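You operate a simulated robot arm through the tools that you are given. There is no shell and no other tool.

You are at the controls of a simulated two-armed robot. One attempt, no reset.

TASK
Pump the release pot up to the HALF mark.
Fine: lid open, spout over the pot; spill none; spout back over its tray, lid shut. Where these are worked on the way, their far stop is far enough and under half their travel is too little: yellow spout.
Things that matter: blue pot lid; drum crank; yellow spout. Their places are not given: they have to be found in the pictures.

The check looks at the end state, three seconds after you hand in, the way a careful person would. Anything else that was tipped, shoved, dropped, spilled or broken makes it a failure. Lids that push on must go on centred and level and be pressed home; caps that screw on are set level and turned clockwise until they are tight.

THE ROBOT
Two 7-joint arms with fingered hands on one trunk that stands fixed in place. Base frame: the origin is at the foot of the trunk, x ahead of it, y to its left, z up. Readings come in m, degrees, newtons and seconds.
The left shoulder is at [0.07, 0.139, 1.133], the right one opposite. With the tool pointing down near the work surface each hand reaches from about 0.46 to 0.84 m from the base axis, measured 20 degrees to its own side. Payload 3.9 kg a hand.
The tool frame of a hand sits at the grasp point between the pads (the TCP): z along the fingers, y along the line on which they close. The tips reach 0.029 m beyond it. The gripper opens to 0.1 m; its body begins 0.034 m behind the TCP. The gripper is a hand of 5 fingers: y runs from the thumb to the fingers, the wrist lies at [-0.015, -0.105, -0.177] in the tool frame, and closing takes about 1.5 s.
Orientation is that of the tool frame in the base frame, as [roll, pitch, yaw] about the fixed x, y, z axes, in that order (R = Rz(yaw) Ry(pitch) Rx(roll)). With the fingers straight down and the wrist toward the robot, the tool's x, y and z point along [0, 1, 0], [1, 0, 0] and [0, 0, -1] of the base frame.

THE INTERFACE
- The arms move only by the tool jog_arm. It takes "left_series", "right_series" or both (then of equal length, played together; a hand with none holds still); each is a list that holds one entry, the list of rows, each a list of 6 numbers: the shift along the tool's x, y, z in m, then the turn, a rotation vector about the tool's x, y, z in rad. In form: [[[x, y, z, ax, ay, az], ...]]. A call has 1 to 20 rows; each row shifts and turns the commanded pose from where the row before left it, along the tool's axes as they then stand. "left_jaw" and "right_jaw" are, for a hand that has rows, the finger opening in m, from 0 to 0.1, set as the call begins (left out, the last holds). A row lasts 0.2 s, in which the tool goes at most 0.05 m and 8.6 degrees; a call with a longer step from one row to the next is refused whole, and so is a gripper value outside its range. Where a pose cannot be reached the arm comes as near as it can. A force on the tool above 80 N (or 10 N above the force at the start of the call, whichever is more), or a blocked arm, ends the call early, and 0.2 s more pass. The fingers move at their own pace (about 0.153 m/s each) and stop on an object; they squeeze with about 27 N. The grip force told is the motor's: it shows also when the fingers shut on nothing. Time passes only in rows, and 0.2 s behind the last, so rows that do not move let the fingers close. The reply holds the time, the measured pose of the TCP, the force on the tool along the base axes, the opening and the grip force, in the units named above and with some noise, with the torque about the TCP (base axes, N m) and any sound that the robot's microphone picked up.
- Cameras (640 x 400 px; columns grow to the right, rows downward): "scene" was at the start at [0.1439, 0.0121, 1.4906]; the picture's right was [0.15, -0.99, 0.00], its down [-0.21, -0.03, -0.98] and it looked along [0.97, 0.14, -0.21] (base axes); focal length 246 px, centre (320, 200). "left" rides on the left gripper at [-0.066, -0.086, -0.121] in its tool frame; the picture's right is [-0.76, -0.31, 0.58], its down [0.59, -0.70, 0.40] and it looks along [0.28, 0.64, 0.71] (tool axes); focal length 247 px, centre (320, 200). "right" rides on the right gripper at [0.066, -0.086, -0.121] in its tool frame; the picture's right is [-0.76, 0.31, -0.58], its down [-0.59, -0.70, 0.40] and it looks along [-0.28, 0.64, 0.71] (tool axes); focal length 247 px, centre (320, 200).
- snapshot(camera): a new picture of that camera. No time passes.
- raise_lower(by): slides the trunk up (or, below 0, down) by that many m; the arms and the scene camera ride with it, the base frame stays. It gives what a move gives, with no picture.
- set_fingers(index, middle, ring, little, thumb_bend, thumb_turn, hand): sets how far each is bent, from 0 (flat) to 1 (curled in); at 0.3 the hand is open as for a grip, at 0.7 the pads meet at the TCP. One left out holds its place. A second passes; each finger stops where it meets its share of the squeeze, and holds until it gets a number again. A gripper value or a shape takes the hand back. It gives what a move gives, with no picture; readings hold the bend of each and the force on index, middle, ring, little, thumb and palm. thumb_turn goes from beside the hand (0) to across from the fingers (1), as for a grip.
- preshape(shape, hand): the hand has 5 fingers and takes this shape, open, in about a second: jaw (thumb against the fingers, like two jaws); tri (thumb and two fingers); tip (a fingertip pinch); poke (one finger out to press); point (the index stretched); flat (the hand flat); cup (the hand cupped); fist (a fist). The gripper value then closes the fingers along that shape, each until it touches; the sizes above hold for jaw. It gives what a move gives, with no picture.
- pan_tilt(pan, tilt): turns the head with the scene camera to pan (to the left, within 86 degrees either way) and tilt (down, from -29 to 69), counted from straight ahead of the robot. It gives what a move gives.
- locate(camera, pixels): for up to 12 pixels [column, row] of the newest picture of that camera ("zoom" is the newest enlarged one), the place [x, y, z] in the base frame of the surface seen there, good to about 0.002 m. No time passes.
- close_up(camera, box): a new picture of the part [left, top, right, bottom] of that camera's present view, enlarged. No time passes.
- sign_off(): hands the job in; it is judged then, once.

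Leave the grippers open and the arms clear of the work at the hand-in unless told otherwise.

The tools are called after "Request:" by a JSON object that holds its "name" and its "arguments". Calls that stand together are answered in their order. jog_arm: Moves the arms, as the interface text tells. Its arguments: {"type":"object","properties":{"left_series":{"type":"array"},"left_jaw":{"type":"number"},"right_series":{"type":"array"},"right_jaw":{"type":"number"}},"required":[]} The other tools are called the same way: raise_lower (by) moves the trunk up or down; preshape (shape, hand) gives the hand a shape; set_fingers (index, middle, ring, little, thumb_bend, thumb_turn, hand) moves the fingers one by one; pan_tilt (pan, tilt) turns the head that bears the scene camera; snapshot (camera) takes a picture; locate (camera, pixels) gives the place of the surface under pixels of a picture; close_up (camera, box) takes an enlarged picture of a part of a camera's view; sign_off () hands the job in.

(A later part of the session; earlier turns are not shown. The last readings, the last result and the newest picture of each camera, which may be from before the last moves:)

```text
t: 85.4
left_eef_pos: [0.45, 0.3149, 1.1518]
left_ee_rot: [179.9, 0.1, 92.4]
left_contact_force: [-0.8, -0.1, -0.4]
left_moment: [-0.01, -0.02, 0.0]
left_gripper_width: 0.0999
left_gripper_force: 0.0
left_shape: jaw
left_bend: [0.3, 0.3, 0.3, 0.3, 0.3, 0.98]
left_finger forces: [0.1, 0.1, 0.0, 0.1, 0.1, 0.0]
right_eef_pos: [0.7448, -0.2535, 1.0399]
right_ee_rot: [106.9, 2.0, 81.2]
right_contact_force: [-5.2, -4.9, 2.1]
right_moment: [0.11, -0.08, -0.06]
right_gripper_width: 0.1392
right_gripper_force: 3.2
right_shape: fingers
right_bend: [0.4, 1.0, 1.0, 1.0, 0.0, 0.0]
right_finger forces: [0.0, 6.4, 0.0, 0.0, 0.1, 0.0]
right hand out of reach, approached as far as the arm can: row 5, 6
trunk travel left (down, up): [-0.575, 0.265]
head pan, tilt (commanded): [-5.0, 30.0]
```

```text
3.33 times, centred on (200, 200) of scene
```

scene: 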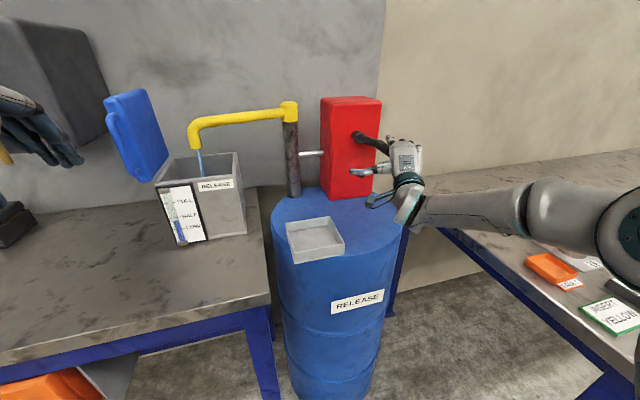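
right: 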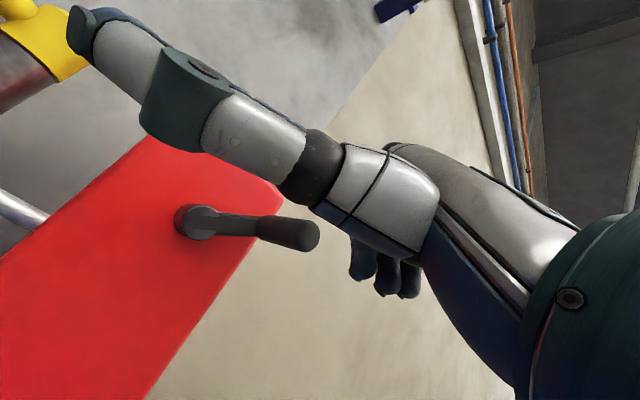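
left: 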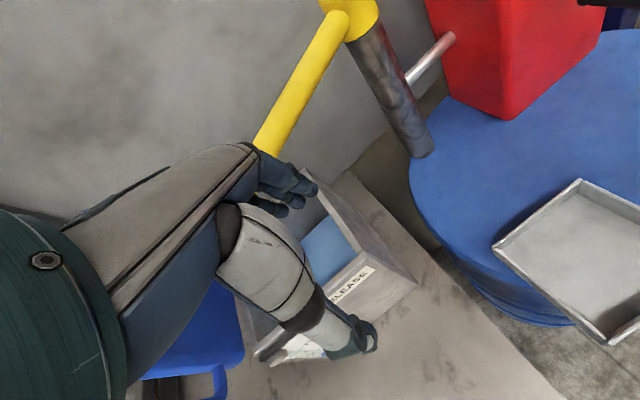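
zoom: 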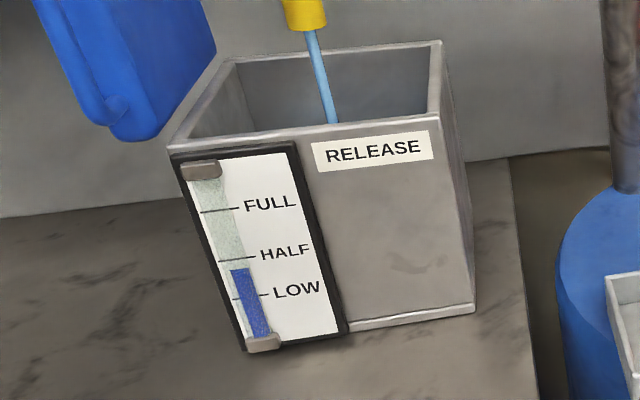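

It works: the peg is just past 3 o'clock and the level keeps rising. I continue down and around towards the bottom.

Request:
{"name": "jog_arm", "arguments": {"right_series": [[[0.00138, -0.01701, 0.00487, 0, 0, 0], [0.00566, -0.01652, 0.00318, 0, 0, 0], [0.00956, -0.0149, 0.00127, 0, 0, 0]]]}}

Request:
{"name": "snapshot", "arguments": {"camera": "scene"}}

Request:
{"name": "close_up", "arguments": {"camera": "scene", "box": [320, 70, 460, 230]}}

Request:
{"name": "close_up", "arguments": {"camera": "scene", "box": [140, 140, 260, 260]}}

```text
t: 86.2
left_eef_pos: [0.4499, 0.3179, 1.1498]
left_ee_rot: [179.9, 0.3, 92.3]
left_contact_force: [-0.7, 0.5, 0.6]
left_moment: [0.01, 0.0, 0.01]
left_gripper_width: 0.1001
left_gripper_force: 0.0
left_shape: jaw
left_bend: [0.3, 0.3, 0.3, 0.3, 0.3, 0.98]
left_finger forces: [0.1, 0.0, 0.1, 0.0, 0.1, 0.1]
right_eef_pos: [0.7436, -0.2319, 0.9923]
right_ee_rot: [106.5, 2.2, 82.0]
right_contact_force: [0.4, -1.4, 2.0]
right_moment: [0.03, 0.01, -0.01]
right_gripper_width: 0.1398
right_gripper_force: 1.3
right_shape: fingers
right_bend: [0.39, 1.0, 1.0, 1.0, 0.0, 0.0]
right_finger forces: [1.9, 1.2, 0.0, 0.1, 0.1, 0.1]
right hand out of reach, approached as far as the arm can: row 1
trunk travel left (down, up): [-0.575, 0.265]
head pan, tilt (commanded): [-5.0, 30.0]
```

```text
taken
```

scene: 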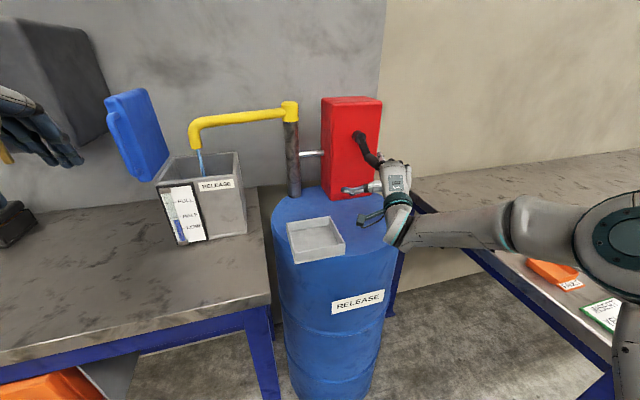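

```text
2.50 times, centred on (390, 150) of scene
```

zoom: 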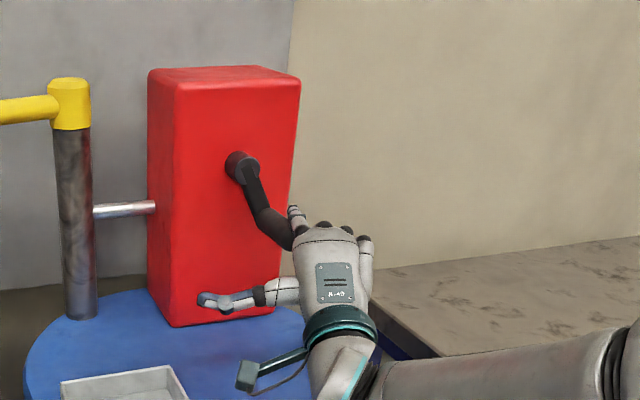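

```text
3.33 times, centred on (200, 200) of scene
```

zoom: 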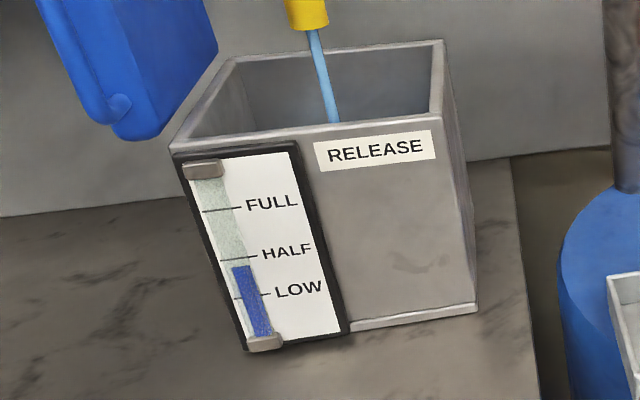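

The level is at about 0.8 of the way from LOW to HALF, with the peg near 5 o'clock. The finger sits on top of the peg; I shift it over to the peg's right side and push left through the bottom, keeping the wrist clear of the tray.

Request:
{"name": "jog_arm", "arguments": {"right_series": [[[-0.0182, 0.0059, 0.0046, 0, 0, 0], [0.0118, -0.0125, 0.0, 0, 0, 0], [0.0145, -0.0085, -0.002, 0, 0, 0], [0.0162, -0.005, -0.0039, 0, 0, 0]]]}}

Request:
{"name": "snapshot", "arguments": {"camera": "scene"}}

Request:
{"name": "close_up", "arguments": {"camera": "scene", "box": [320, 70, 460, 230]}}

Request:
{"name": "close_up", "arguments": {"camera": "scene", "box": [140, 140, 260, 260]}}

```text
t: 87.2
left_eef_pos: [0.4493, 0.3156, 1.1508]
left_ee_rot: [179.8, 0.2, 92.3]
left_contact_force: [-0.2, -0.7, 0.2]
left_moment: [-0.01, 0.0, 0.02]
left_gripper_width: 0.0999
left_gripper_force: 0.1
left_shape: jaw
left_bend: [0.3, 0.3, 0.3, 0.3, 0.3, 0.98]
left_finger forces: [0.0, 0.1, 0.0, 0.0, 0.0, 0.0]
right_eef_pos: [0.7335, -0.2004, 0.9777]
right_ee_rot: [106.3, 2.0, 81.7]
right_contact_force: [2.3, -5.0, 13.4]
right_moment: [0.44, 0.17, -0.02]
right_gripper_width: 0.143
right_gripper_force: 7.3
right_shape: fingers
right_bend: [0.34, 1.0, 1.0, 1.0, 0.0, 0.0]
right_finger forces: [13.6, 0.0, 0.0, 0.1, 0.1, 0.0]
right hand out of reach, approached as far as the arm can: row 1
trunk travel left (down, up): [-0.575, 0.265]
head pan, tilt (commanded): [-5.0, 30.0]
```

```text
taken
```

scene: 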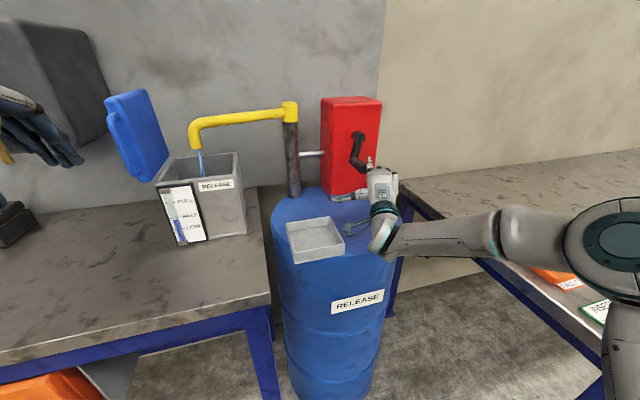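

```text
2.50 times, centred on (390, 150) of scene
```

zoom: 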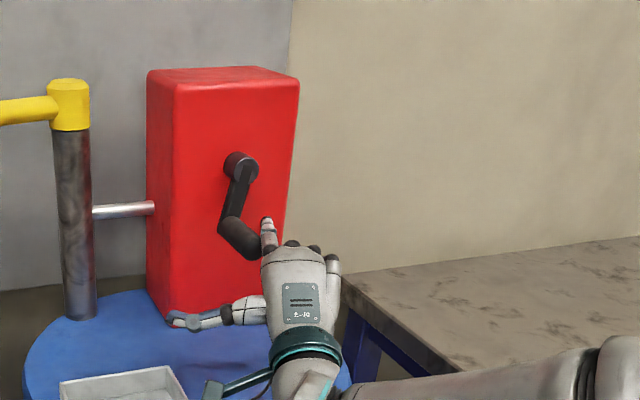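

```text
3.33 times, centred on (200, 200) of scene
```

zoom: 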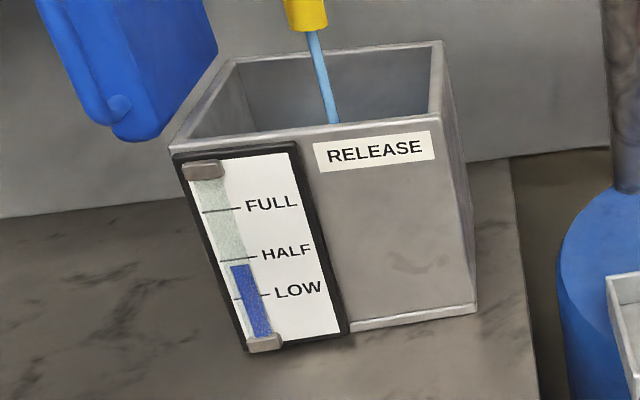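

The peg has passed the bottom and the level is near 0.86. The finger is at the peg's upper right; I ease it off to the right and bend the index to 0.5 so that it sits lower, at the peg's lower right.

Request:
{"name": "jog_arm", "arguments": {"right_series": [[[-0.012, 0.006, 0.003, 0, 0, 0]]]}}

Request:
{"name": "set_fingers", "arguments": {"hand": "right", "index": 0.5}}

Request:
{"name": "close_up", "arguments": {"camera": "scene", "box": [320, 70, 460, 230]}}

Request:
{"name": "close_up", "arguments": {"camera": "scene", "box": [155, 180, 215, 250]}}

```text
t: 87.6
left_eef_pos: [0.4512, 0.3159, 1.1497]
left_ee_rot: [-179.9, 0.3, 92.3]
left_contact_force: [0.9, -0.4, -0.2]
left_moment: [0.03, 0.02, 0.0]
left_gripper_width: 0.0999
left_gripper_force: 0.1
left_shape: jaw
left_bend: [0.3, 0.3, 0.3, 0.3, 0.3, 0.98]
left_finger forces: [0.0, 0.1, 0.0, 0.0, 0.0, 0.0]
right_eef_pos: [0.7407, -0.2097, 0.9752]
right_ee_rot: [106.9, 2.3, 81.9]
right_contact_force: [0.9, -0.8, 0.9]
right_moment: [-0.01, -0.01, -0.01]
right_gripper_width: 0.1393
right_gripper_force: 0.1
right_shape: fingers
right_bend: [0.4, 1.0, 1.0, 1.0, 0.0, 0.0]
right_finger forces: [0.0, 0.0, 0.0, 0.0, 0.1, 0.0]
trunk travel left (down, up): [-0.575, 0.265]
head pan, tilt (commanded): [-5.0, 30.0]
```

```text
t: 88.6
left_eef_pos: [0.4509, 0.3169, 1.1502]
left_ee_rot: [179.9, 0.3, 92.3]
left_contact_force: [-0.6, 0.5, -0.1]
left_moment: [0.03, 0.0, 0.02]
left_gripper_width: 0.0998
left_gripper_force: 0.1
left_shape: jaw
left_bend: [0.3, 0.3, 0.3, 0.3, 0.3, 0.98]
left_finger forces: [0.0, 0.0, 0.1, 0.1, 0.0, 0.0]
right_eef_pos: [0.7381, -0.2099, 0.9807]
right_ee_rot: [106.6, 2.2, 81.8]
right_contact_force: [1.0, -0.7, 0.1]
right_moment: [-0.01, 0.0, 0.01]
right_gripper_width: 0.1343
right_gripper_force: 0.1
right_shape: fingers
right_bend: [0.5, 1.0, 1.0, 1.0, 0.0, 0.0]
right_finger forces: [0.0, 0.0, 0.1, 0.0, 0.0, 0.1]
trunk travel left (down, up): [-0.575, 0.265]
head pan, tilt (commanded): [-5.0, 30.0]
```

```text
2.50 times, centred on (390, 150) of scene
```

zoom: 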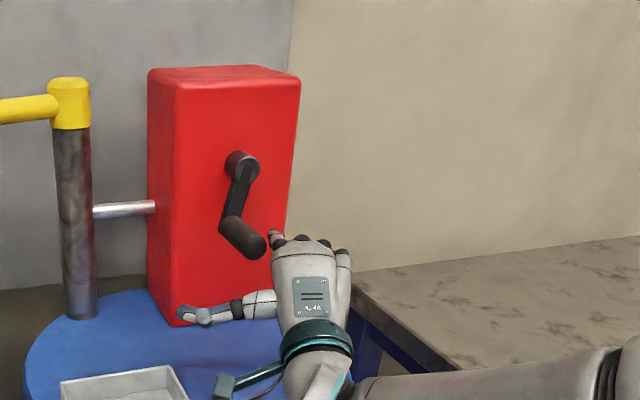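

```text
5.71 times, centred on (185, 215) of scene
```

zoom: 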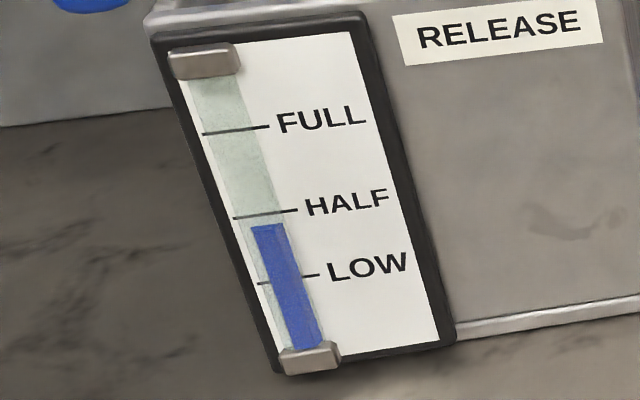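

The flow has stopped with the level at about 0.83 between LOW and HALF. I get the real heights of the marks and of the level.

Request:
{"name": "locate", "arguments": {"camera": "zoom", "pixels": [[285, 212], [240, 217], [268, 227], [258, 228], [280, 225], [310, 276], [265, 283], [225, 131], [260, 127], [300, 345]]}}

```text
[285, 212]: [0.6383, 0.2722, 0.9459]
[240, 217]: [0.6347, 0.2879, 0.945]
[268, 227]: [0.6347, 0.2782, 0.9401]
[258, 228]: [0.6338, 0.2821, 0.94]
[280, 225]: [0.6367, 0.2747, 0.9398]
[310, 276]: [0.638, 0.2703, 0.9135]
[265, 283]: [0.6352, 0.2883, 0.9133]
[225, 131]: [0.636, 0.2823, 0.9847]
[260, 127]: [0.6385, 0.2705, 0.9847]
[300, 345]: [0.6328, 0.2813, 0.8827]
```

HALF is at z≈0.9455, the level at ≈0.9408, LOW at ≈0.9134; about 120 degrees more should do. The finger is now right beside the peg, so I push left and up for the first 60 degrees.

Request:
{"name": "jog_arm", "arguments": {"right_series": [[[0.01678, -0.0024, -0.00525, 0, 0, 0], [0.01638, 0.00204, -0.00651, 0, 0, 0], [0.01486, 0.00634, -0.00733, 0, 0, 0], [0.01233, 0.01021, -0.00764, 0, 0, 0]]]}}

Request:
{"name": "close_up", "arguments": {"camera": "scene", "box": [320, 70, 460, 230]}}

Request:
{"name": "close_up", "arguments": {"camera": "scene", "box": [155, 180, 215, 250]}}

```text
t: 89.6
left_eef_pos: [0.4509, 0.3172, 1.149]
left_ee_rot: [179.9, 0.3, 92.3]
left_contact_force: [-0.1, 1.0, 0.1]
left_moment: [0.02, 0.01, 0.01]
left_gripper_width: 0.1001
left_gripper_force: 0.0
left_shape: jaw
left_bend: [0.3, 0.3, 0.3, 0.3, 0.3, 0.98]
left_finger forces: [0.0, 0.0, 0.0, 0.1, 0.1, 0.1]
right_eef_pos: [0.7275, -0.1459, 0.9972]
right_ee_rot: [107.0, 2.3, 82.0]
right_contact_force: [-1.1, -0.1, -4.1]
right_moment: [-0.05, -0.08, 0.02]
right_gripper_width: 0.1332
right_gripper_force: 2.1
right_shape: fingers
right_bend: [0.52, 1.0, 1.0, 1.0, 0.0, 0.0]
right_finger forces: [4.3, 0.0, 0.1, 0.1, 0.1, 0.0]
trunk travel left (down, up): [-0.575, 0.265]
head pan, tilt (commanded): [-5.0, 30.0]
```

```text
2.50 times, centred on (390, 150) of scene
```

zoom: 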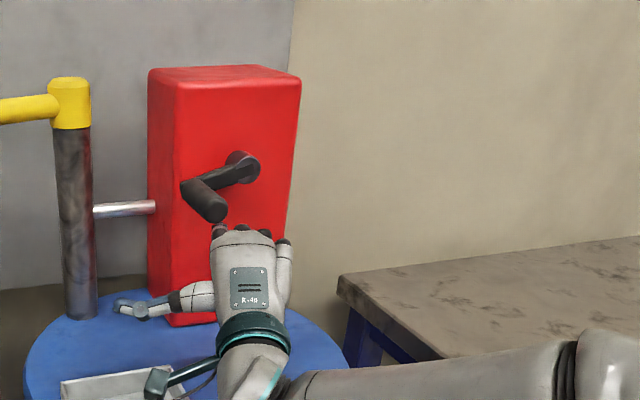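

```text
5.71 times, centred on (185, 215) of scene
```

zoom: 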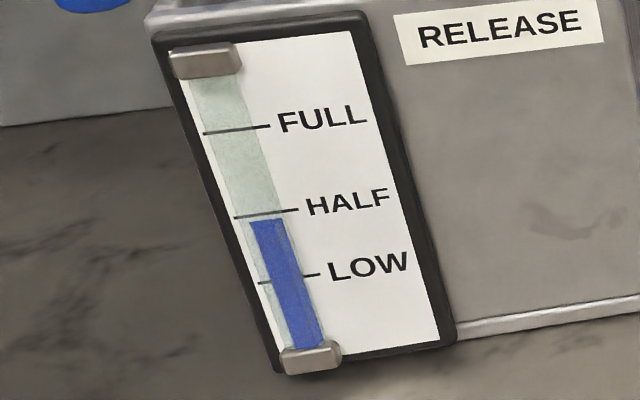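

The level is now about 0.9 of the way. I push two more steps (about 30 degrees) and check again.

Request:
{"name": "jog_arm", "arguments": {"right_series": [[[0.00897, 0.01339, -0.00744, 0, 0, 0], [0.00499, 0.01565, -0.00673, 0, 0, 0], [0, 0, 0, 0, 0, 0]]]}}

Request:
{"name": "close_up", "arguments": {"camera": "scene", "box": [320, 70, 460, 230]}}

Request:
{"name": "close_up", "arguments": {"camera": "scene", "box": [155, 180, 215, 250]}}

```text
t: 90.4
left_eef_pos: [0.451, 0.3172, 1.15]
left_ee_rot: [179.9, 0.3, 92.3]
left_contact_force: [-0.2, 1.3, 0.2]
left_moment: [0.01, 0.02, -0.01]
left_gripper_width: 0.0999
left_gripper_force: 0.0
left_shape: jaw
left_bend: [0.3, 0.3, 0.3, 0.3, 0.3, 0.98]
left_finger forces: [0.0, 0.0, 0.1, 0.0, 0.0, 0.1]
right_eef_pos: [0.7249, -0.1316, 1.0308]
right_ee_rot: [106.7, 2.2, 81.9]
right_contact_force: [0.0, 1.4, -2.4]
right_moment: [-0.06, -0.05, -0.01]
right_gripper_width: 0.1333
right_gripper_force: 1.3
right_shape: fingers
right_bend: [0.51, 1.0, 1.0, 1.0, 0.0, 0.0]
right_finger forces: [2.4, 0.1, 0.0, 0.0, 0.1, 0.1]
trunk travel left (down, up): [-0.575, 0.265]
head pan, tilt (commanded): [-5.0, 30.0]
```

```text
2.50 times, centred on (390, 150) of scene
```

zoom: 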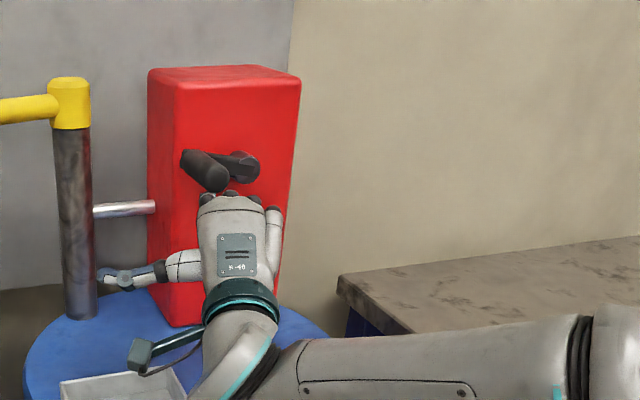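

```text
5.71 times, centred on (185, 215) of scene
```

zoom: 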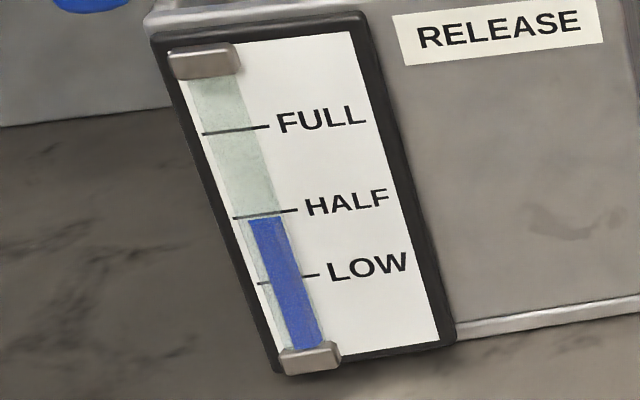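

About 0.95 now. One more 15-degree step, then a pause to let the flow finish.

Request:
{"name": "jog_arm", "arguments": {"right_series": [[[0.00067, 0.01684, -0.00556, 0, 0, 0], [0, 0, 0, 0, 0, 0], [0, 0, 0, 0, 0, 0], [0, 0, 0, 0, 0, 0]]]}}

Request:
{"name": "close_up", "arguments": {"camera": "scene", "box": [155, 180, 215, 250]}}

Request:
{"name": "locate", "arguments": {"camera": "zoom", "pixels": [[265, 217], [270, 219], [258, 219], [285, 212], [240, 217]]}}

Request:
{"name": "snapshot", "arguments": {"camera": "scene"}}

```text
t: 91.4
left_eef_pos: [0.4506, 0.317, 1.1493]
left_ee_rot: [179.9, 0.2, 92.3]
left_contact_force: [0.3, -0.5, 0.6]
left_moment: [0.02, -0.02, 0.02]
left_gripper_width: 0.0998
left_gripper_force: 0.2
left_shape: jaw
left_bend: [0.3, 0.3, 0.3, 0.3, 0.3, 0.98]
left_finger forces: [0.0, 0.0, 0.0, 0.0, 0.0, 0.0]
right_eef_pos: [0.7247, -0.1311, 1.051]
right_ee_rot: [106.6, 2.2, 81.8]
right_contact_force: [-0.6, 2.6, -1.2]
right_moment: [-0.07, -0.03, -0.02]
right_gripper_width: 0.1335
right_gripper_force: 1.5
right_shape: fingers
right_bend: [0.51, 1.0, 1.0, 1.0, 0.0, 0.0]
right_finger forces: [2.3, 0.0, 0.0, 0.0, 0.0, 0.1]
trunk travel left (down, up): [-0.575, 0.265]
head pan, tilt (commanded): [-5.0, 30.0]
```

```text
5.71 times, centred on (185, 215) of scene
```

zoom: 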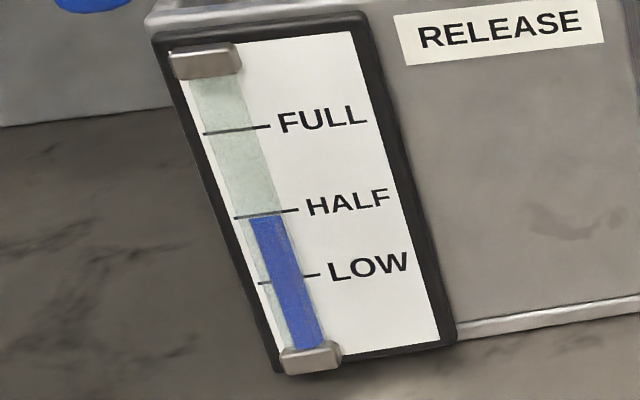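

```text
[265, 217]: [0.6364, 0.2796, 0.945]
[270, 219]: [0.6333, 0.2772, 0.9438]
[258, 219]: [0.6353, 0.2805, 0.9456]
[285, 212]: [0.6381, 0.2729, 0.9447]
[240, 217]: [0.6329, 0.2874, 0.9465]
```

```text
taken
```

scene: 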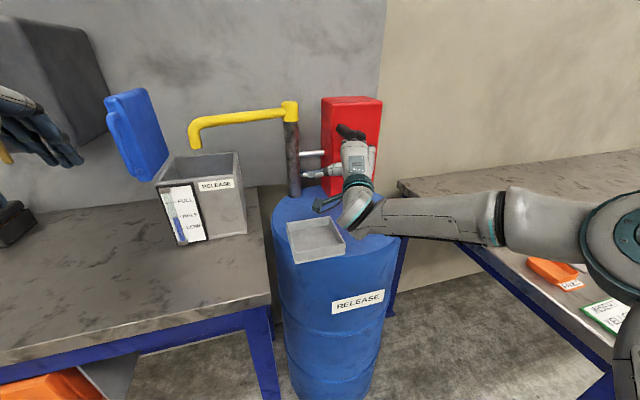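

The blue column is almost at the HALF tick. I zoom in further to judge the rest.

Request:
{"name": "close_up", "arguments": {"camera": "scene", "box": [170, 200, 200, 235]}}

```text
11.43 times, centred on (185, 218) of scene
```

zoom: 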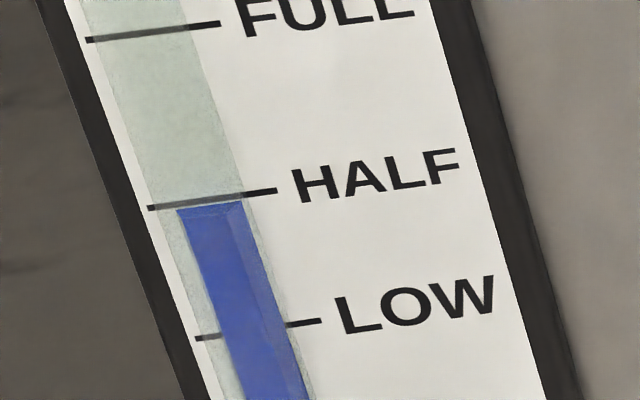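

Allowing for the column standing a little in front of the marks, it's roughly 1 mm short of HALF. I push one more 15-degree step and wait.

Request:
{"name": "jog_arm", "arguments": {"right_series": [[[-0.0037, 0.01689, -0.00401, 0, 0, 0], [0, 0, 0, 0, 0, 0], [0, 0, 0, 0, 0, 0], [0, 0, 0, 0, 0, 0], [0, 0, 0, 0, 0, 0]]]}}

Request:
{"name": "close_up", "arguments": {"camera": "scene", "box": [170, 200, 200, 235]}}

Request:
{"name": "locate", "arguments": {"camera": "zoom", "pixels": [[190, 212], [205, 210], [220, 208], [235, 206], [160, 206], [262, 192], [130, 34], [200, 26], [205, 338], [310, 323]]}}

Request:
{"name": "close_up", "arguments": {"camera": "scene", "box": [320, 70, 460, 230]}}

```text
t: 92.6
left_eef_pos: [0.4502, 0.3166, 1.1508]
left_ee_rot: [179.9, 0.4, 92.3]
left_contact_force: [0.1, 0.0, 0.0]
left_moment: [-0.02, 0.01, -0.01]
left_gripper_width: 0.0999
left_gripper_force: 0.0
left_shape: jaw
left_bend: [0.3, 0.3, 0.3, 0.3, 0.3, 0.98]
left_finger forces: [0.1, 0.0, 0.0, 0.0, 0.0, 0.0]
right_eef_pos: [0.7252, -0.1334, 1.0661]
right_ee_rot: [106.7, 2.2, 81.9]
right_contact_force: [-1.9, -2.1, -3.6]
right_moment: [0.09, -0.08, 0.01]
right_gripper_width: 0.1341
right_gripper_force: 1.6
right_shape: fingers
right_bend: [0.5, 1.0, 1.0, 1.0, 0.0, 0.0]
right_finger forces: [0.0, 3.6, 0.0, 0.0, 0.1, 0.0]
trunk travel left (down, up): [-0.575, 0.265]
head pan, tilt (commanded): [-5.0, 30.0]
```

```text
11.43 times, centred on (185, 218) of scene
```

zoom: 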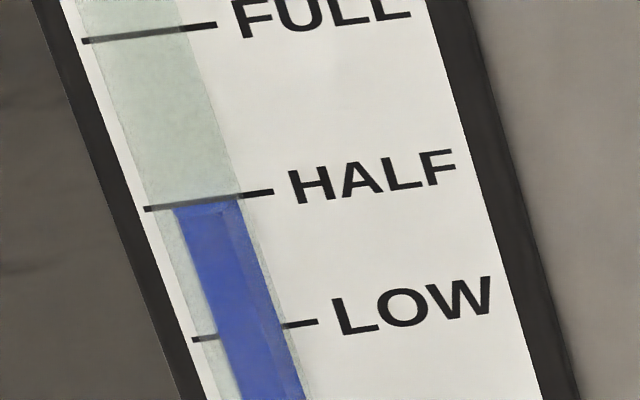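

```text
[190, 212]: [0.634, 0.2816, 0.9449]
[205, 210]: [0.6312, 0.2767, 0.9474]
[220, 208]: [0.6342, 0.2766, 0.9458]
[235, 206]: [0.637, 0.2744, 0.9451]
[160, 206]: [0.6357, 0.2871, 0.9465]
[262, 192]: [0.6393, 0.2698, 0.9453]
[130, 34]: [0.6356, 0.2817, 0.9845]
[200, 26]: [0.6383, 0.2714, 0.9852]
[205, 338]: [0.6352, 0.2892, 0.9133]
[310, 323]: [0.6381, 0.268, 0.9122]
```

```text
2.50 times, centred on (390, 150) of scene
```

zoom: 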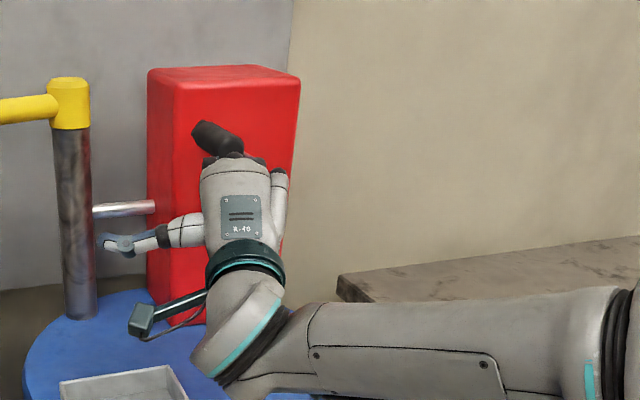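

The column's top now reads z≈0.946, equal to the HALF tick (≈0.946) within a millimetre. I stop pumping, drop the finger slightly off the peg and back the right hand straight out.

Request:
{"name": "jog_arm", "arguments": {"right_series": [[[0.0002, -0.0057, 0.0017, 0, 0, 0], [-0.0113, -0.01, -0.0316, 0, 0, 0], [-0.0113, -0.01, -0.0316, 0, 0, 0], [-0.0113, -0.01, -0.0316, 0, 0, 0]]]}}

Request:
{"name": "snapshot", "arguments": {"camera": "scene"}}

Request:
{"name": "close_up", "arguments": {"camera": "scene", "box": [170, 200, 200, 235]}}

```text
t: 93.6
left_eef_pos: [0.4488, 0.316, 1.1501]
left_ee_rot: [179.7, 0.3, 92.3]
left_contact_force: [0.3, 0.1, 0.1]
left_moment: [0.02, -0.02, 0.02]
left_gripper_width: 0.1002
left_gripper_force: 0.0
left_shape: jaw
left_bend: [0.3, 0.3, 0.3, 0.3, 0.3, 0.98]
left_finger forces: [0.0, 0.0, 0.1, 0.0, 0.0, 0.1]
right_eef_pos: [0.6203, -0.1522, 1.0609]
right_ee_rot: [106.6, 2.1, 81.9]
right_contact_force: [-0.1, -0.2, 0.0]
right_moment: [0.01, 0.0, -0.01]
right_gripper_width: 0.1338
right_gripper_force: 0.1
right_shape: fingers
right_bend: [0.5, 1.0, 1.0, 1.0, 0.0, 0.0]
right_finger forces: [0.0, 0.0, 0.0, 0.0, 0.0, 0.0]
trunk travel left (down, up): [-0.575, 0.265]
head pan, tilt (commanded): [-5.0, 30.0]
```

```text
taken
```

scene: 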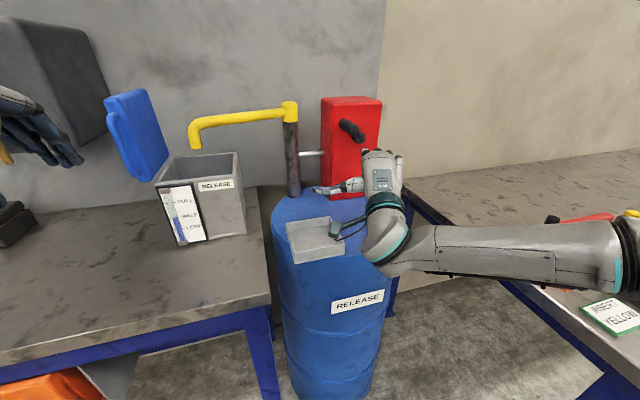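

```text
11.43 times, centred on (185, 218) of scene
```

zoom: 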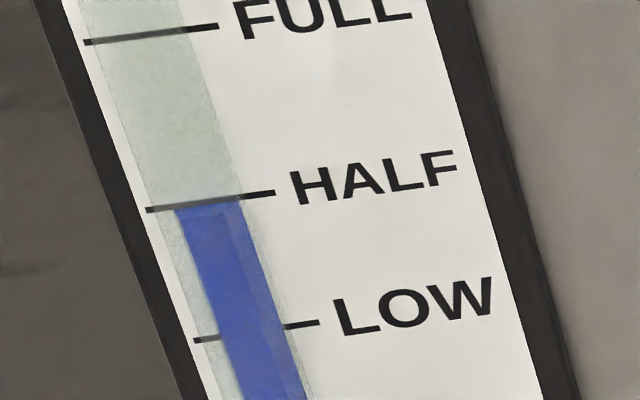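

The level stays at HALF. Next I reset the right hand to its open shape, raise the trunk 20 cm again, and move the right hand away to the right.

Request:
{"name": "preshape", "arguments": {"shape": "jaw", "hand": "right"}}

Request:
{"name": "raise_lower", "arguments": {"by": 0.2}}

Request:
{"name": "jog_arm", "arguments": {"right_series": [[[-0.04, 0, -0.02, 0, 0, 0], [-0.04, 0, -0.02, 0, 0, 0], [-0.04, 0, -0.02, 0, 0, 0], [-0.04, 0, -0.02, 0, 0, 0]]]}}

Request:
{"name": "snapshot", "arguments": {"camera": "scene"}}

```text
t: 94.5
left_eef_pos: [0.451, 0.3159, 1.1501]
left_ee_rot: [179.9, 0.3, 92.3]
left_contact_force: [0.7, -1.1, 0.2]
left_moment: [-0.04, 0.0, -0.04]
left_gripper_width: 0.0998
left_gripper_force: 0.0
left_shape: jaw
left_bend: [0.3, 0.3, 0.3, 0.3, 0.3, 0.98]
left_finger forces: [0.1, 0.0, 0.0, 0.0, 0.1, 0.0]
right_eef_pos: [0.6222, -0.1533, 1.0599]
right_ee_rot: [106.6, 2.2, 81.9]
right_contact_force: [0.5, -0.4, -0.4]
right_moment: [-0.03, -0.01, 0.01]
right_gripper_width: 0.0997
right_gripper_force: 0.1
right_shape: jaw
right_bend: [0.3, 0.3, 0.3, 0.3, 0.3, 0.97]
right_finger forces: [0.1, 0.0, 0.0, 0.0, 0.0, 0.0]
trunk travel left (down, up): [-0.575, 0.265]
head pan, tilt (commanded): [-5.0, 30.0]
```

```text
t: 96.7
left_eef_pos: [0.4506, 0.3168, 1.3495]
left_ee_rot: [179.9, 0.4, 92.3]
left_contact_force: [-0.6, 0.2, -0.8]
left_moment: [-0.02, 0.03, -0.03]
left_gripper_width: 0.0999
left_gripper_force: 0.0
left_shape: jaw
left_bend: [0.3, 0.3, 0.3, 0.3, 0.3, 0.98]
left_finger forces: [0.0, 0.0, 0.0, 0.0, 0.0, 0.0]
right_eef_pos: [0.6219, -0.1527, 1.26]
right_ee_rot: [106.7, 2.2, 81.8]
right_contact_force: [-0.1, -0.3, -0.4]
right_moment: [-0.03, -0.01, 0.01]
right_gripper_width: 0.0999
right_gripper_force: 0.1
right_shape: jaw
right_bend: [0.3, 0.3, 0.3, 0.3, 0.3, 0.97]
right_finger forces: [0.1, 0.1, 0.0, 0.1, 0.0, 0.0]
trunk travel left (down, up): [-0.775, 0.065]
head pan, tilt (commanded): [-5.0, 30.0]
```

```text
t: 97.7
left_eef_pos: [0.45, 0.3149, 1.3511]
left_ee_rot: [179.9, 0.2, 92.3]
left_contact_force: [-0.4, -1.4, 0.1]
left_moment: [0.01, -0.02, 0.04]
left_gripper_width: 0.1
left_gripper_force: 0.0
left_shape: jaw
left_bend: [0.3, 0.3, 0.3, 0.3, 0.3, 0.98]
left_finger forces: [0.0, 0.1, 0.0, 0.0, 0.0, 0.0]
right_eef_pos: [0.5228, -0.3035, 1.2901]
right_ee_rot: [106.5, 2.1, 81.9]
right_contact_force: [0.3, 0.3, 0.0]
right_moment: [0.0, 0.02, 0.0]
right_gripper_width: 0.0998
right_gripper_force: 0.1
right_shape: jaw
right_bend: [0.3, 0.3, 0.3, 0.3, 0.3, 0.98]
right_finger forces: [0.0, 0.0, 0.1, 0.1, 0.0, 0.0]
trunk travel left (down, up): [-0.775, 0.065]
head pan, tilt (commanded): [-5.0, 30.0]
```

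```text
taken
```

scene: 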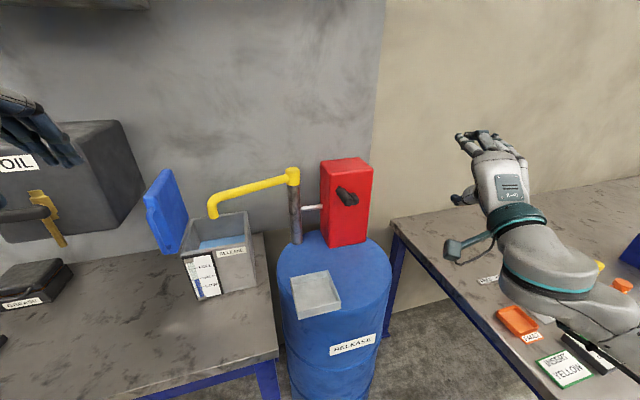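

Now the spout must go back. I raise the trunk 6 cm for reach, turn the left hand 27 degrees outward and bring it in front of the spout, fingers down, at z≈1.185.

Request:
{"name": "raise_lower", "arguments": {"by": 0.06}}

Request:
{"name": "jog_arm", "arguments": {"left_series": [[[0, 0, 0, 0, 0, -0.118], [0, 0, 0, 0, 0, -0.118], [0, 0, 0, 0, 0, -0.118], [0, 0, 0, 0, 0, -0.118], [-0.0362, 0.0085, 0.0267, 0, 0, 0], [-0.0362, 0.0085, 0.0267, 0, 0, 0], [-0.0362, 0.0085, 0.0267, 0, 0, 0], [-0.0362, 0.0085, 0.0267, 0, 0, 0], [-0.0362, 0.0085, 0.0267, 0, 0, 0], [-0.0362, 0.0085, 0.0267, 0, 0, 0], [0, 0, 0.0325, 0, 0, 0], [0, 0, 0.0325, 0, 0, 0]]]}}

Request:
{"name": "snapshot", "arguments": {"camera": "scene"}}

Request:
{"name": "snapshot", "arguments": {"camera": "left"}}

```text
t: 98.7
left_eef_pos: [0.4511, 0.3166, 1.4098]
left_ee_rot: [179.8, 0.2, 92.3]
left_contact_force: [-0.2, -0.2, -0.2]
left_moment: [0.0, -0.02, 0.01]
left_gripper_width: 0.1002
left_gripper_force: 0.0
left_shape: jaw
left_bend: [0.3, 0.3, 0.3, 0.3, 0.3, 0.98]
left_finger forces: [0.1, 0.1, 0.0, 0.0, 0.0, 0.1]
right_eef_pos: [0.5254, -0.3013, 1.3495]
right_ee_rot: [106.7, 2.2, 81.8]
right_contact_force: [-0.6, 0.3, 0.2]
right_moment: [-0.01, -0.04, 0.0]
right_gripper_width: 0.1002
right_gripper_force: 0.0
right_shape: jaw
right_bend: [0.3, 0.3, 0.3, 0.3, 0.3, 0.98]
right_finger forces: [0.1, 0.1, 0.0, 0.0, 0.0, 0.0]
trunk travel left (down, up): [-0.835, 0.005]
head pan, tilt (commanded): [-5.0, 30.0]
```

```text
t: 101.3
left_eef_pos: [0.6028, 0.1505, 1.1888]
left_ee_rot: [180.0, 0.3, 119.3]
left_contact_force: [-0.3, -0.3, -0.4]
left_moment: [0.02, 0.01, 0.0]
left_gripper_width: 0.1003
left_gripper_force: 0.0
left_shape: jaw
left_bend: [0.3, 0.3, 0.3, 0.3, 0.3, 0.98]
left_finger forces: [0.0, 0.1, 0.0, 0.0, 0.1, 0.1]
right_eef_pos: [0.5256, -0.3009, 1.3491]
right_ee_rot: [106.7, 2.2, 81.8]
right_contact_force: [-0.4, -0.3, -0.4]
right_moment: [0.04, -0.03, 0.01]
right_gripper_width: 0.0999
right_gripper_force: 0.0
right_shape: jaw
right_bend: [0.3, 0.3, 0.3, 0.3, 0.3, 0.98]
right_finger forces: [0.0, 0.0, 0.0, 0.0, 0.0, 0.0]
trunk travel left (down, up): [-0.835, 0.005]
head pan, tilt (commanded): [-5.0, 30.0]
```

```text
taken
```

scene: 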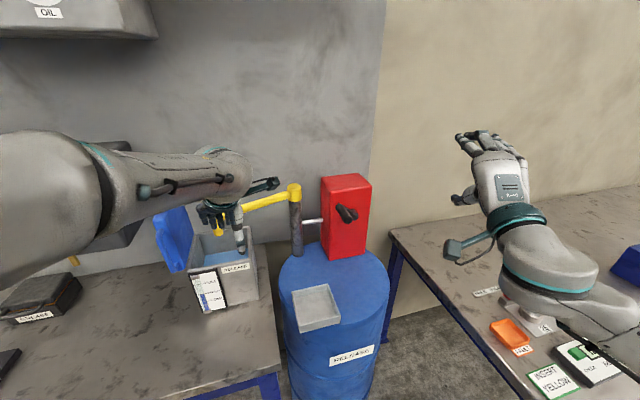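

```text
taken
```

left: 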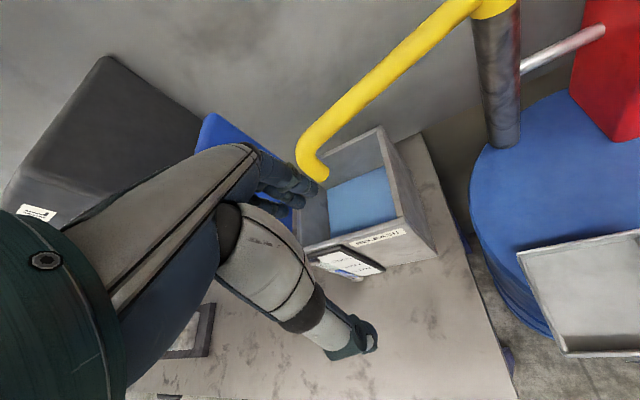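

The hand faces the spout end squarely. With the fingertips about 1.5 cm above the spout's top, I move forward so that the fingers pass over it to the far side.

Request:
{"name": "jog_arm", "arguments": {"left_series": [[[-0.0052, 0.0355, -0.003, 0, 0, 0], [-0.0052, 0.0355, -0.003, 0, 0, 0], [-0.0052, 0.0355, 0, 0, 0, 0], [-0.0052, 0.0355, 0, 0, 0, 0]]]}}

Request:
{"name": "snapshot", "arguments": {"camera": "left"}}

Request:
{"name": "close_up", "arguments": {"camera": "scene", "box": [160, 150, 320, 310]}}

```text
t: 102.3
left_eef_pos: [0.7399, 0.2023, 1.1923]
left_ee_rot: [-179.7, 0.2, 119.3]
left_contact_force: [0.3, 0.1, 0.0]
left_moment: [0.0, 0.02, -0.05]
left_gripper_width: 0.1
left_gripper_force: 0.0
left_shape: jaw
left_bend: [0.3, 0.3, 0.3, 0.3, 0.3, 0.98]
left_finger forces: [0.0, 0.0, 0.0, 0.0, 0.0, 0.0]
right_eef_pos: [0.5275, -0.2994, 1.349]
right_ee_rot: [106.7, 2.3, 81.6]
right_contact_force: [0.5, -0.1, -1.4]
right_moment: [-0.02, 0.0, 0.02]
right_gripper_width: 0.0998
right_gripper_force: 0.0
right_shape: jaw
right_bend: [0.3, 0.3, 0.3, 0.3, 0.3, 0.98]
right_finger forces: [0.1, 0.0, 0.1, 0.1, 0.0, 0.0]
trunk travel left (down, up): [-0.835, 0.005]
head pan, tilt (commanded): [-5.0, 30.0]
```

```text
taken
```

left: 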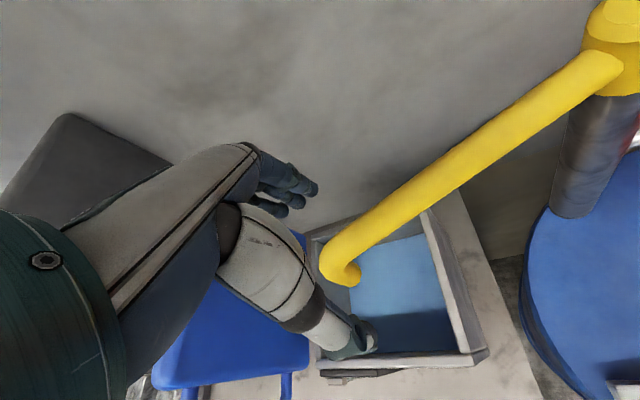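

```text
2.50 times, centred on (240, 230) of scene
```

zoom: 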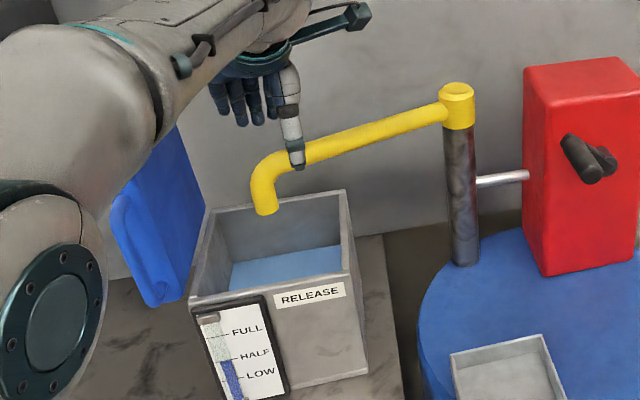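

The fingers are beyond the spout and the thumb on the near side. I check the fingertip places against the spout before descending.

Request:
{"name": "locate", "arguments": {"camera": "left", "pixels": [[313, 190], [298, 203], [283, 211], [368, 338], [335, 265], [345, 280], [420, 205], [520, 125]]}}

```text
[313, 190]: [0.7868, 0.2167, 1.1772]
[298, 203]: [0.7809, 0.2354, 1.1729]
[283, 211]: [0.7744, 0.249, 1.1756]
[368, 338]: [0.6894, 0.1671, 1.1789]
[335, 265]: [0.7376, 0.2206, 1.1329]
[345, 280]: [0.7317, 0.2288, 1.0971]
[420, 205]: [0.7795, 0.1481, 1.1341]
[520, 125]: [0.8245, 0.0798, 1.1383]
```

Clearance is fine (fingers 3 cm beyond the spout's axis). I descend 7.5 cm and start pulling the spout back toward the tray.

Request:
{"name": "jog_arm", "arguments": {"left_series": [[[0, 0, 0.0375, 0, 0, 0], [0, 0, 0.0375, 0, 0, 0], [0.0013, -0.0149, 0, 0, 0, 0], [0.0004, -0.0125, 0, 0, 0, 0], [0.0004, -0.0125, 0, 0, 0, 0], [0.0004, -0.0125, 0, 0, 0, 0]]]}}

Request:
{"name": "snapshot", "arguments": {"camera": "left"}}

Request:
{"name": "close_up", "arguments": {"camera": "scene", "box": [160, 150, 320, 310]}}

```text
t: 103.7
left_eef_pos: [0.6887, 0.1773, 1.1175]
left_ee_rot: [-179.9, 0.3, 119.3]
left_contact_force: [0.4, -0.4, -0.3]
left_moment: [0.04, -0.02, -0.02]
left_gripper_width: 0.1
left_gripper_force: 0.1
left_shape: jaw
left_bend: [0.3, 0.3, 0.3, 0.3, 0.3, 0.98]
left_finger forces: [0.2, 0.0, 0.0, 0.0, 0.1, 0.0]
right_eef_pos: [0.5227, -0.3006, 1.3491]
right_ee_rot: [106.5, 2.2, 81.9]
right_contact_force: [0.3, 0.3, -0.1]
right_moment: [0.04, -0.04, -0.01]
right_gripper_width: 0.0999
right_gripper_force: 0.1
right_shape: jaw
right_bend: [0.3, 0.3, 0.3, 0.3, 0.3, 0.98]
right_finger forces: [0.1, 0.1, 0.0, 0.0, 0.0, 0.1]
trunk travel left (down, up): [-0.835, 0.005]
head pan, tilt (commanded): [-5.0, 30.0]
```

```text
taken
```

left: 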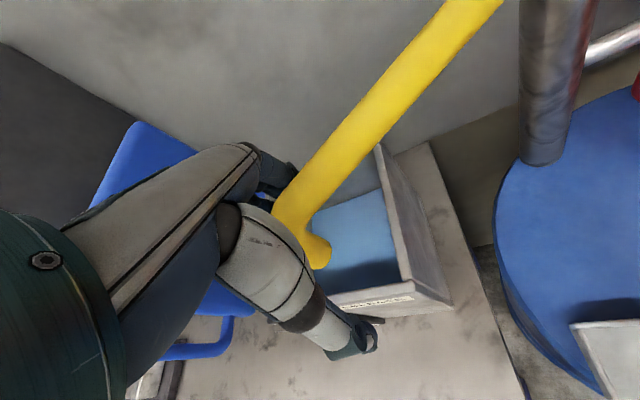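

```text
2.50 times, centred on (240, 230) of scene
```

zoom: 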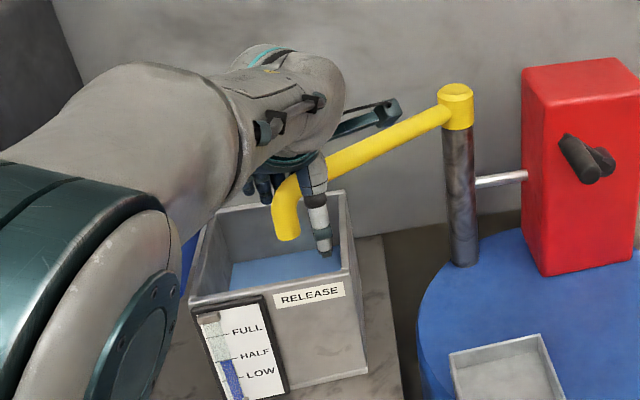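

The spout follows the fingers. I continue along the arc to about 160 degrees.

Request:
{"name": "jog_arm", "arguments": {"left_series": [[[-0.0025, -0.0125, 0, 0, 0, 0], [-0.0025, -0.0125, 0, 0, 0, 0], [-0.0025, -0.0125, 0, 0, 0, 0], [-0.0025, -0.0125, 0, 0, 0, 0], [-0.0057, -0.0116, 0, 0, 0, 0], [-0.0057, -0.0116, 0, 0, 0, 0], [-0.0057, -0.0116, 0, 0, 0, 0], [-0.0057, -0.0116, 0, 0, 0, 0]]]}}

Request:
{"name": "snapshot", "arguments": {"camera": "left"}}

Request:
{"name": "snapshot", "arguments": {"camera": "scene"}}

```text
t: 105.5
left_eef_pos: [0.6243, 0.1187, 1.1217]
left_ee_rot: [-178.4, 2.9, 121.4]
left_contact_force: [-1.7, 0.5, 0.4]
left_moment: [0.0, 0.0, 0.01]
left_gripper_width: 0.1
left_gripper_force: 0.0
left_shape: jaw
left_bend: [0.3, 0.3, 0.3, 0.3, 0.3, 0.98]
left_finger forces: [0.3, 0.0, 0.0, 0.1, 0.0, 0.0]
right_eef_pos: [0.5235, -0.3009, 1.3495]
right_ee_rot: [106.6, 2.1, 82.0]
right_contact_force: [0.9, 0.0, 0.1]
right_moment: [-0.03, 0.01, 0.01]
right_gripper_width: 0.0997
right_gripper_force: 0.0
right_shape: jaw
right_bend: [0.3, 0.3, 0.3, 0.3, 0.3, 0.98]
right_finger forces: [0.0, 0.0, 0.0, 0.0, 0.1, 0.0]
trunk travel left (down, up): [-0.835, 0.005]
head pan, tilt (commanded): [-5.0, 30.0]
```

```text
taken
```

left: 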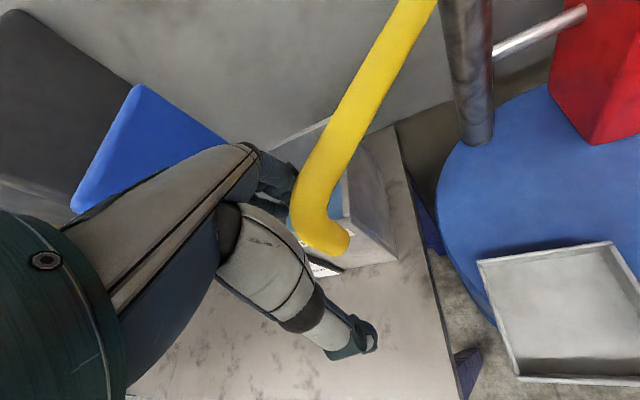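

```text
taken
```

scene: 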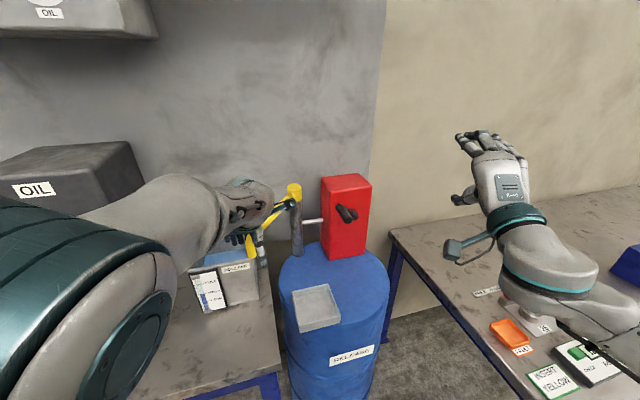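

The spout is at about 155 degrees; the wrist nears its limit, so I turn the hand back clockwise while I continue pulling right.

Request:
{"name": "jog_arm", "arguments": {"left_series": [[[-0.0028, -0.0005, 0, 0, 0, 0.096], [-0.0028, -0.0003, 0, 0, 0, 0.096], [-0.0102, -0.0085, 0, 0, 0, 0.0582], [-0.0107, -0.0079, 0, 0, 0, 0.0582], [-0.0111, -0.0073, 0, 0, 0, 0.0582]]]}}

Request:
{"name": "snapshot", "arguments": {"camera": "left"}}

Request:
{"name": "snapshot", "arguments": {"camera": "scene"}}

```text
t: 106.7
left_eef_pos: [0.609, 0.0598, 1.1177]
left_ee_rot: [180.0, 0.2, 98.3]
left_contact_force: [1.1, 0.9, 0.7]
left_moment: [0.01, -0.01, 0.03]
left_gripper_width: 0.0998
left_gripper_force: 0.0
left_shape: jaw
left_bend: [0.3, 0.3, 0.3, 0.3, 0.3, 0.98]
left_finger forces: [0.5, 0.0, 0.0, 0.0, 0.0, 0.0]
right_eef_pos: [0.5238, -0.3017, 1.3494]
right_ee_rot: [106.6, 2.2, 81.9]
right_contact_force: [-0.5, -0.5, -0.2]
right_moment: [-0.02, -0.04, 0.0]
right_gripper_width: 0.0999
right_gripper_force: 0.0
right_shape: jaw
right_bend: [0.3, 0.3, 0.3, 0.3, 0.3, 0.98]
right_finger forces: [0.1, 0.1, 0.1, 0.0, 0.0, 0.0]
trunk travel left (down, up): [-0.835, 0.005]
head pan, tilt (commanded): [-5.0, 30.0]
```

```text
taken
```

left: 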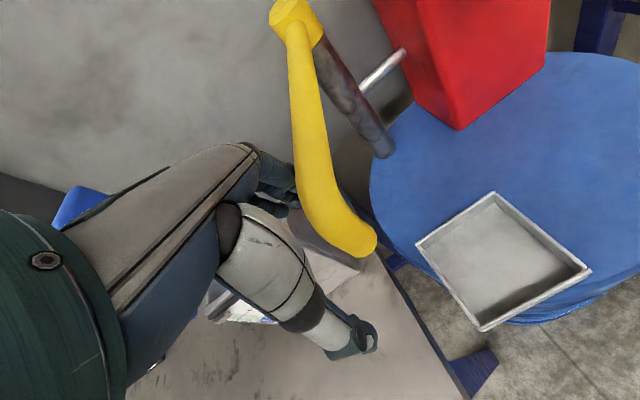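

```text
taken
```

scene: 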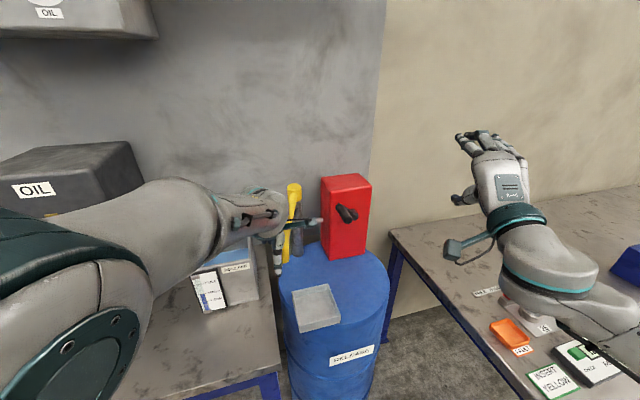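

The spout is at about 180 degrees, near its rest. I push it the last 10 degrees to the right and watch for the stop.

Request:
{"name": "jog_arm", "arguments": {"left_series": [[[-0.009, -0.0008, 0, 0, 0, 0.027], [-0.009, -0.0006, 0, 0, 0, 0.027], [-0.009, -0.0004, 0, 0, 0, 0.027], [-0.006, 0, 0, 0, 0, 0.027]]]}}

Request:
{"name": "snapshot", "arguments": {"camera": "left"}}

Request:
{"name": "locate", "arguments": {"camera": "left", "pixels": [[370, 200], [385, 245], [400, 250], [350, 150]]}}

```text
t: 107.7
left_eef_pos: [0.6105, 0.0267, 1.1176]
left_ee_rot: [179.9, 0.2, 92.2]
left_contact_force: [-0.2, 0.4, 0.5]
left_moment: [-0.03, -0.02, 0.04]
left_gripper_width: 0.0998
left_gripper_force: 0.0
left_shape: jaw
left_bend: [0.3, 0.3, 0.3, 0.3, 0.3, 0.98]
left_finger forces: [0.6, 0.1, 0.0, 0.0, 0.0, 0.0]
right_eef_pos: [0.5242, -0.2996, 1.3486]
right_ee_rot: [106.7, 2.2, 81.9]
right_contact_force: [-1.3, 0.8, 0.4]
right_moment: [-0.05, -0.02, 0.0]
right_gripper_width: 0.0997
right_gripper_force: 0.1
right_shape: jaw
right_bend: [0.3, 0.3, 0.3, 0.3, 0.3, 0.98]
right_finger forces: [0.0, 0.0, 0.0, 0.1, 0.0, 0.1]
trunk travel left (down, up): [-0.835, 0.005]
head pan, tilt (commanded): [-5.0, 30.0]
```

```text
taken
```

left: 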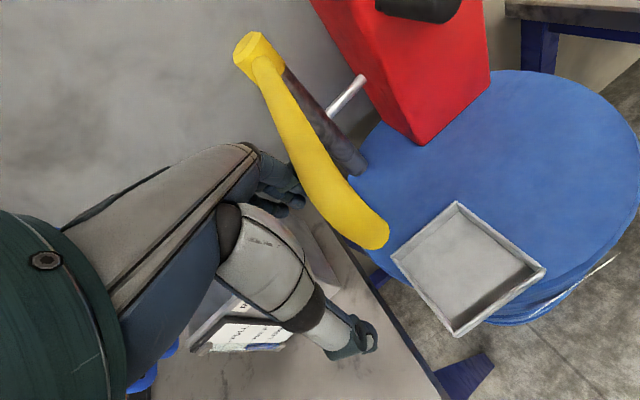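

```text
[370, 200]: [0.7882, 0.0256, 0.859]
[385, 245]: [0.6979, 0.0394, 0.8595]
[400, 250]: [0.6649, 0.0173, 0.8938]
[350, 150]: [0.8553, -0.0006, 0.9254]
```

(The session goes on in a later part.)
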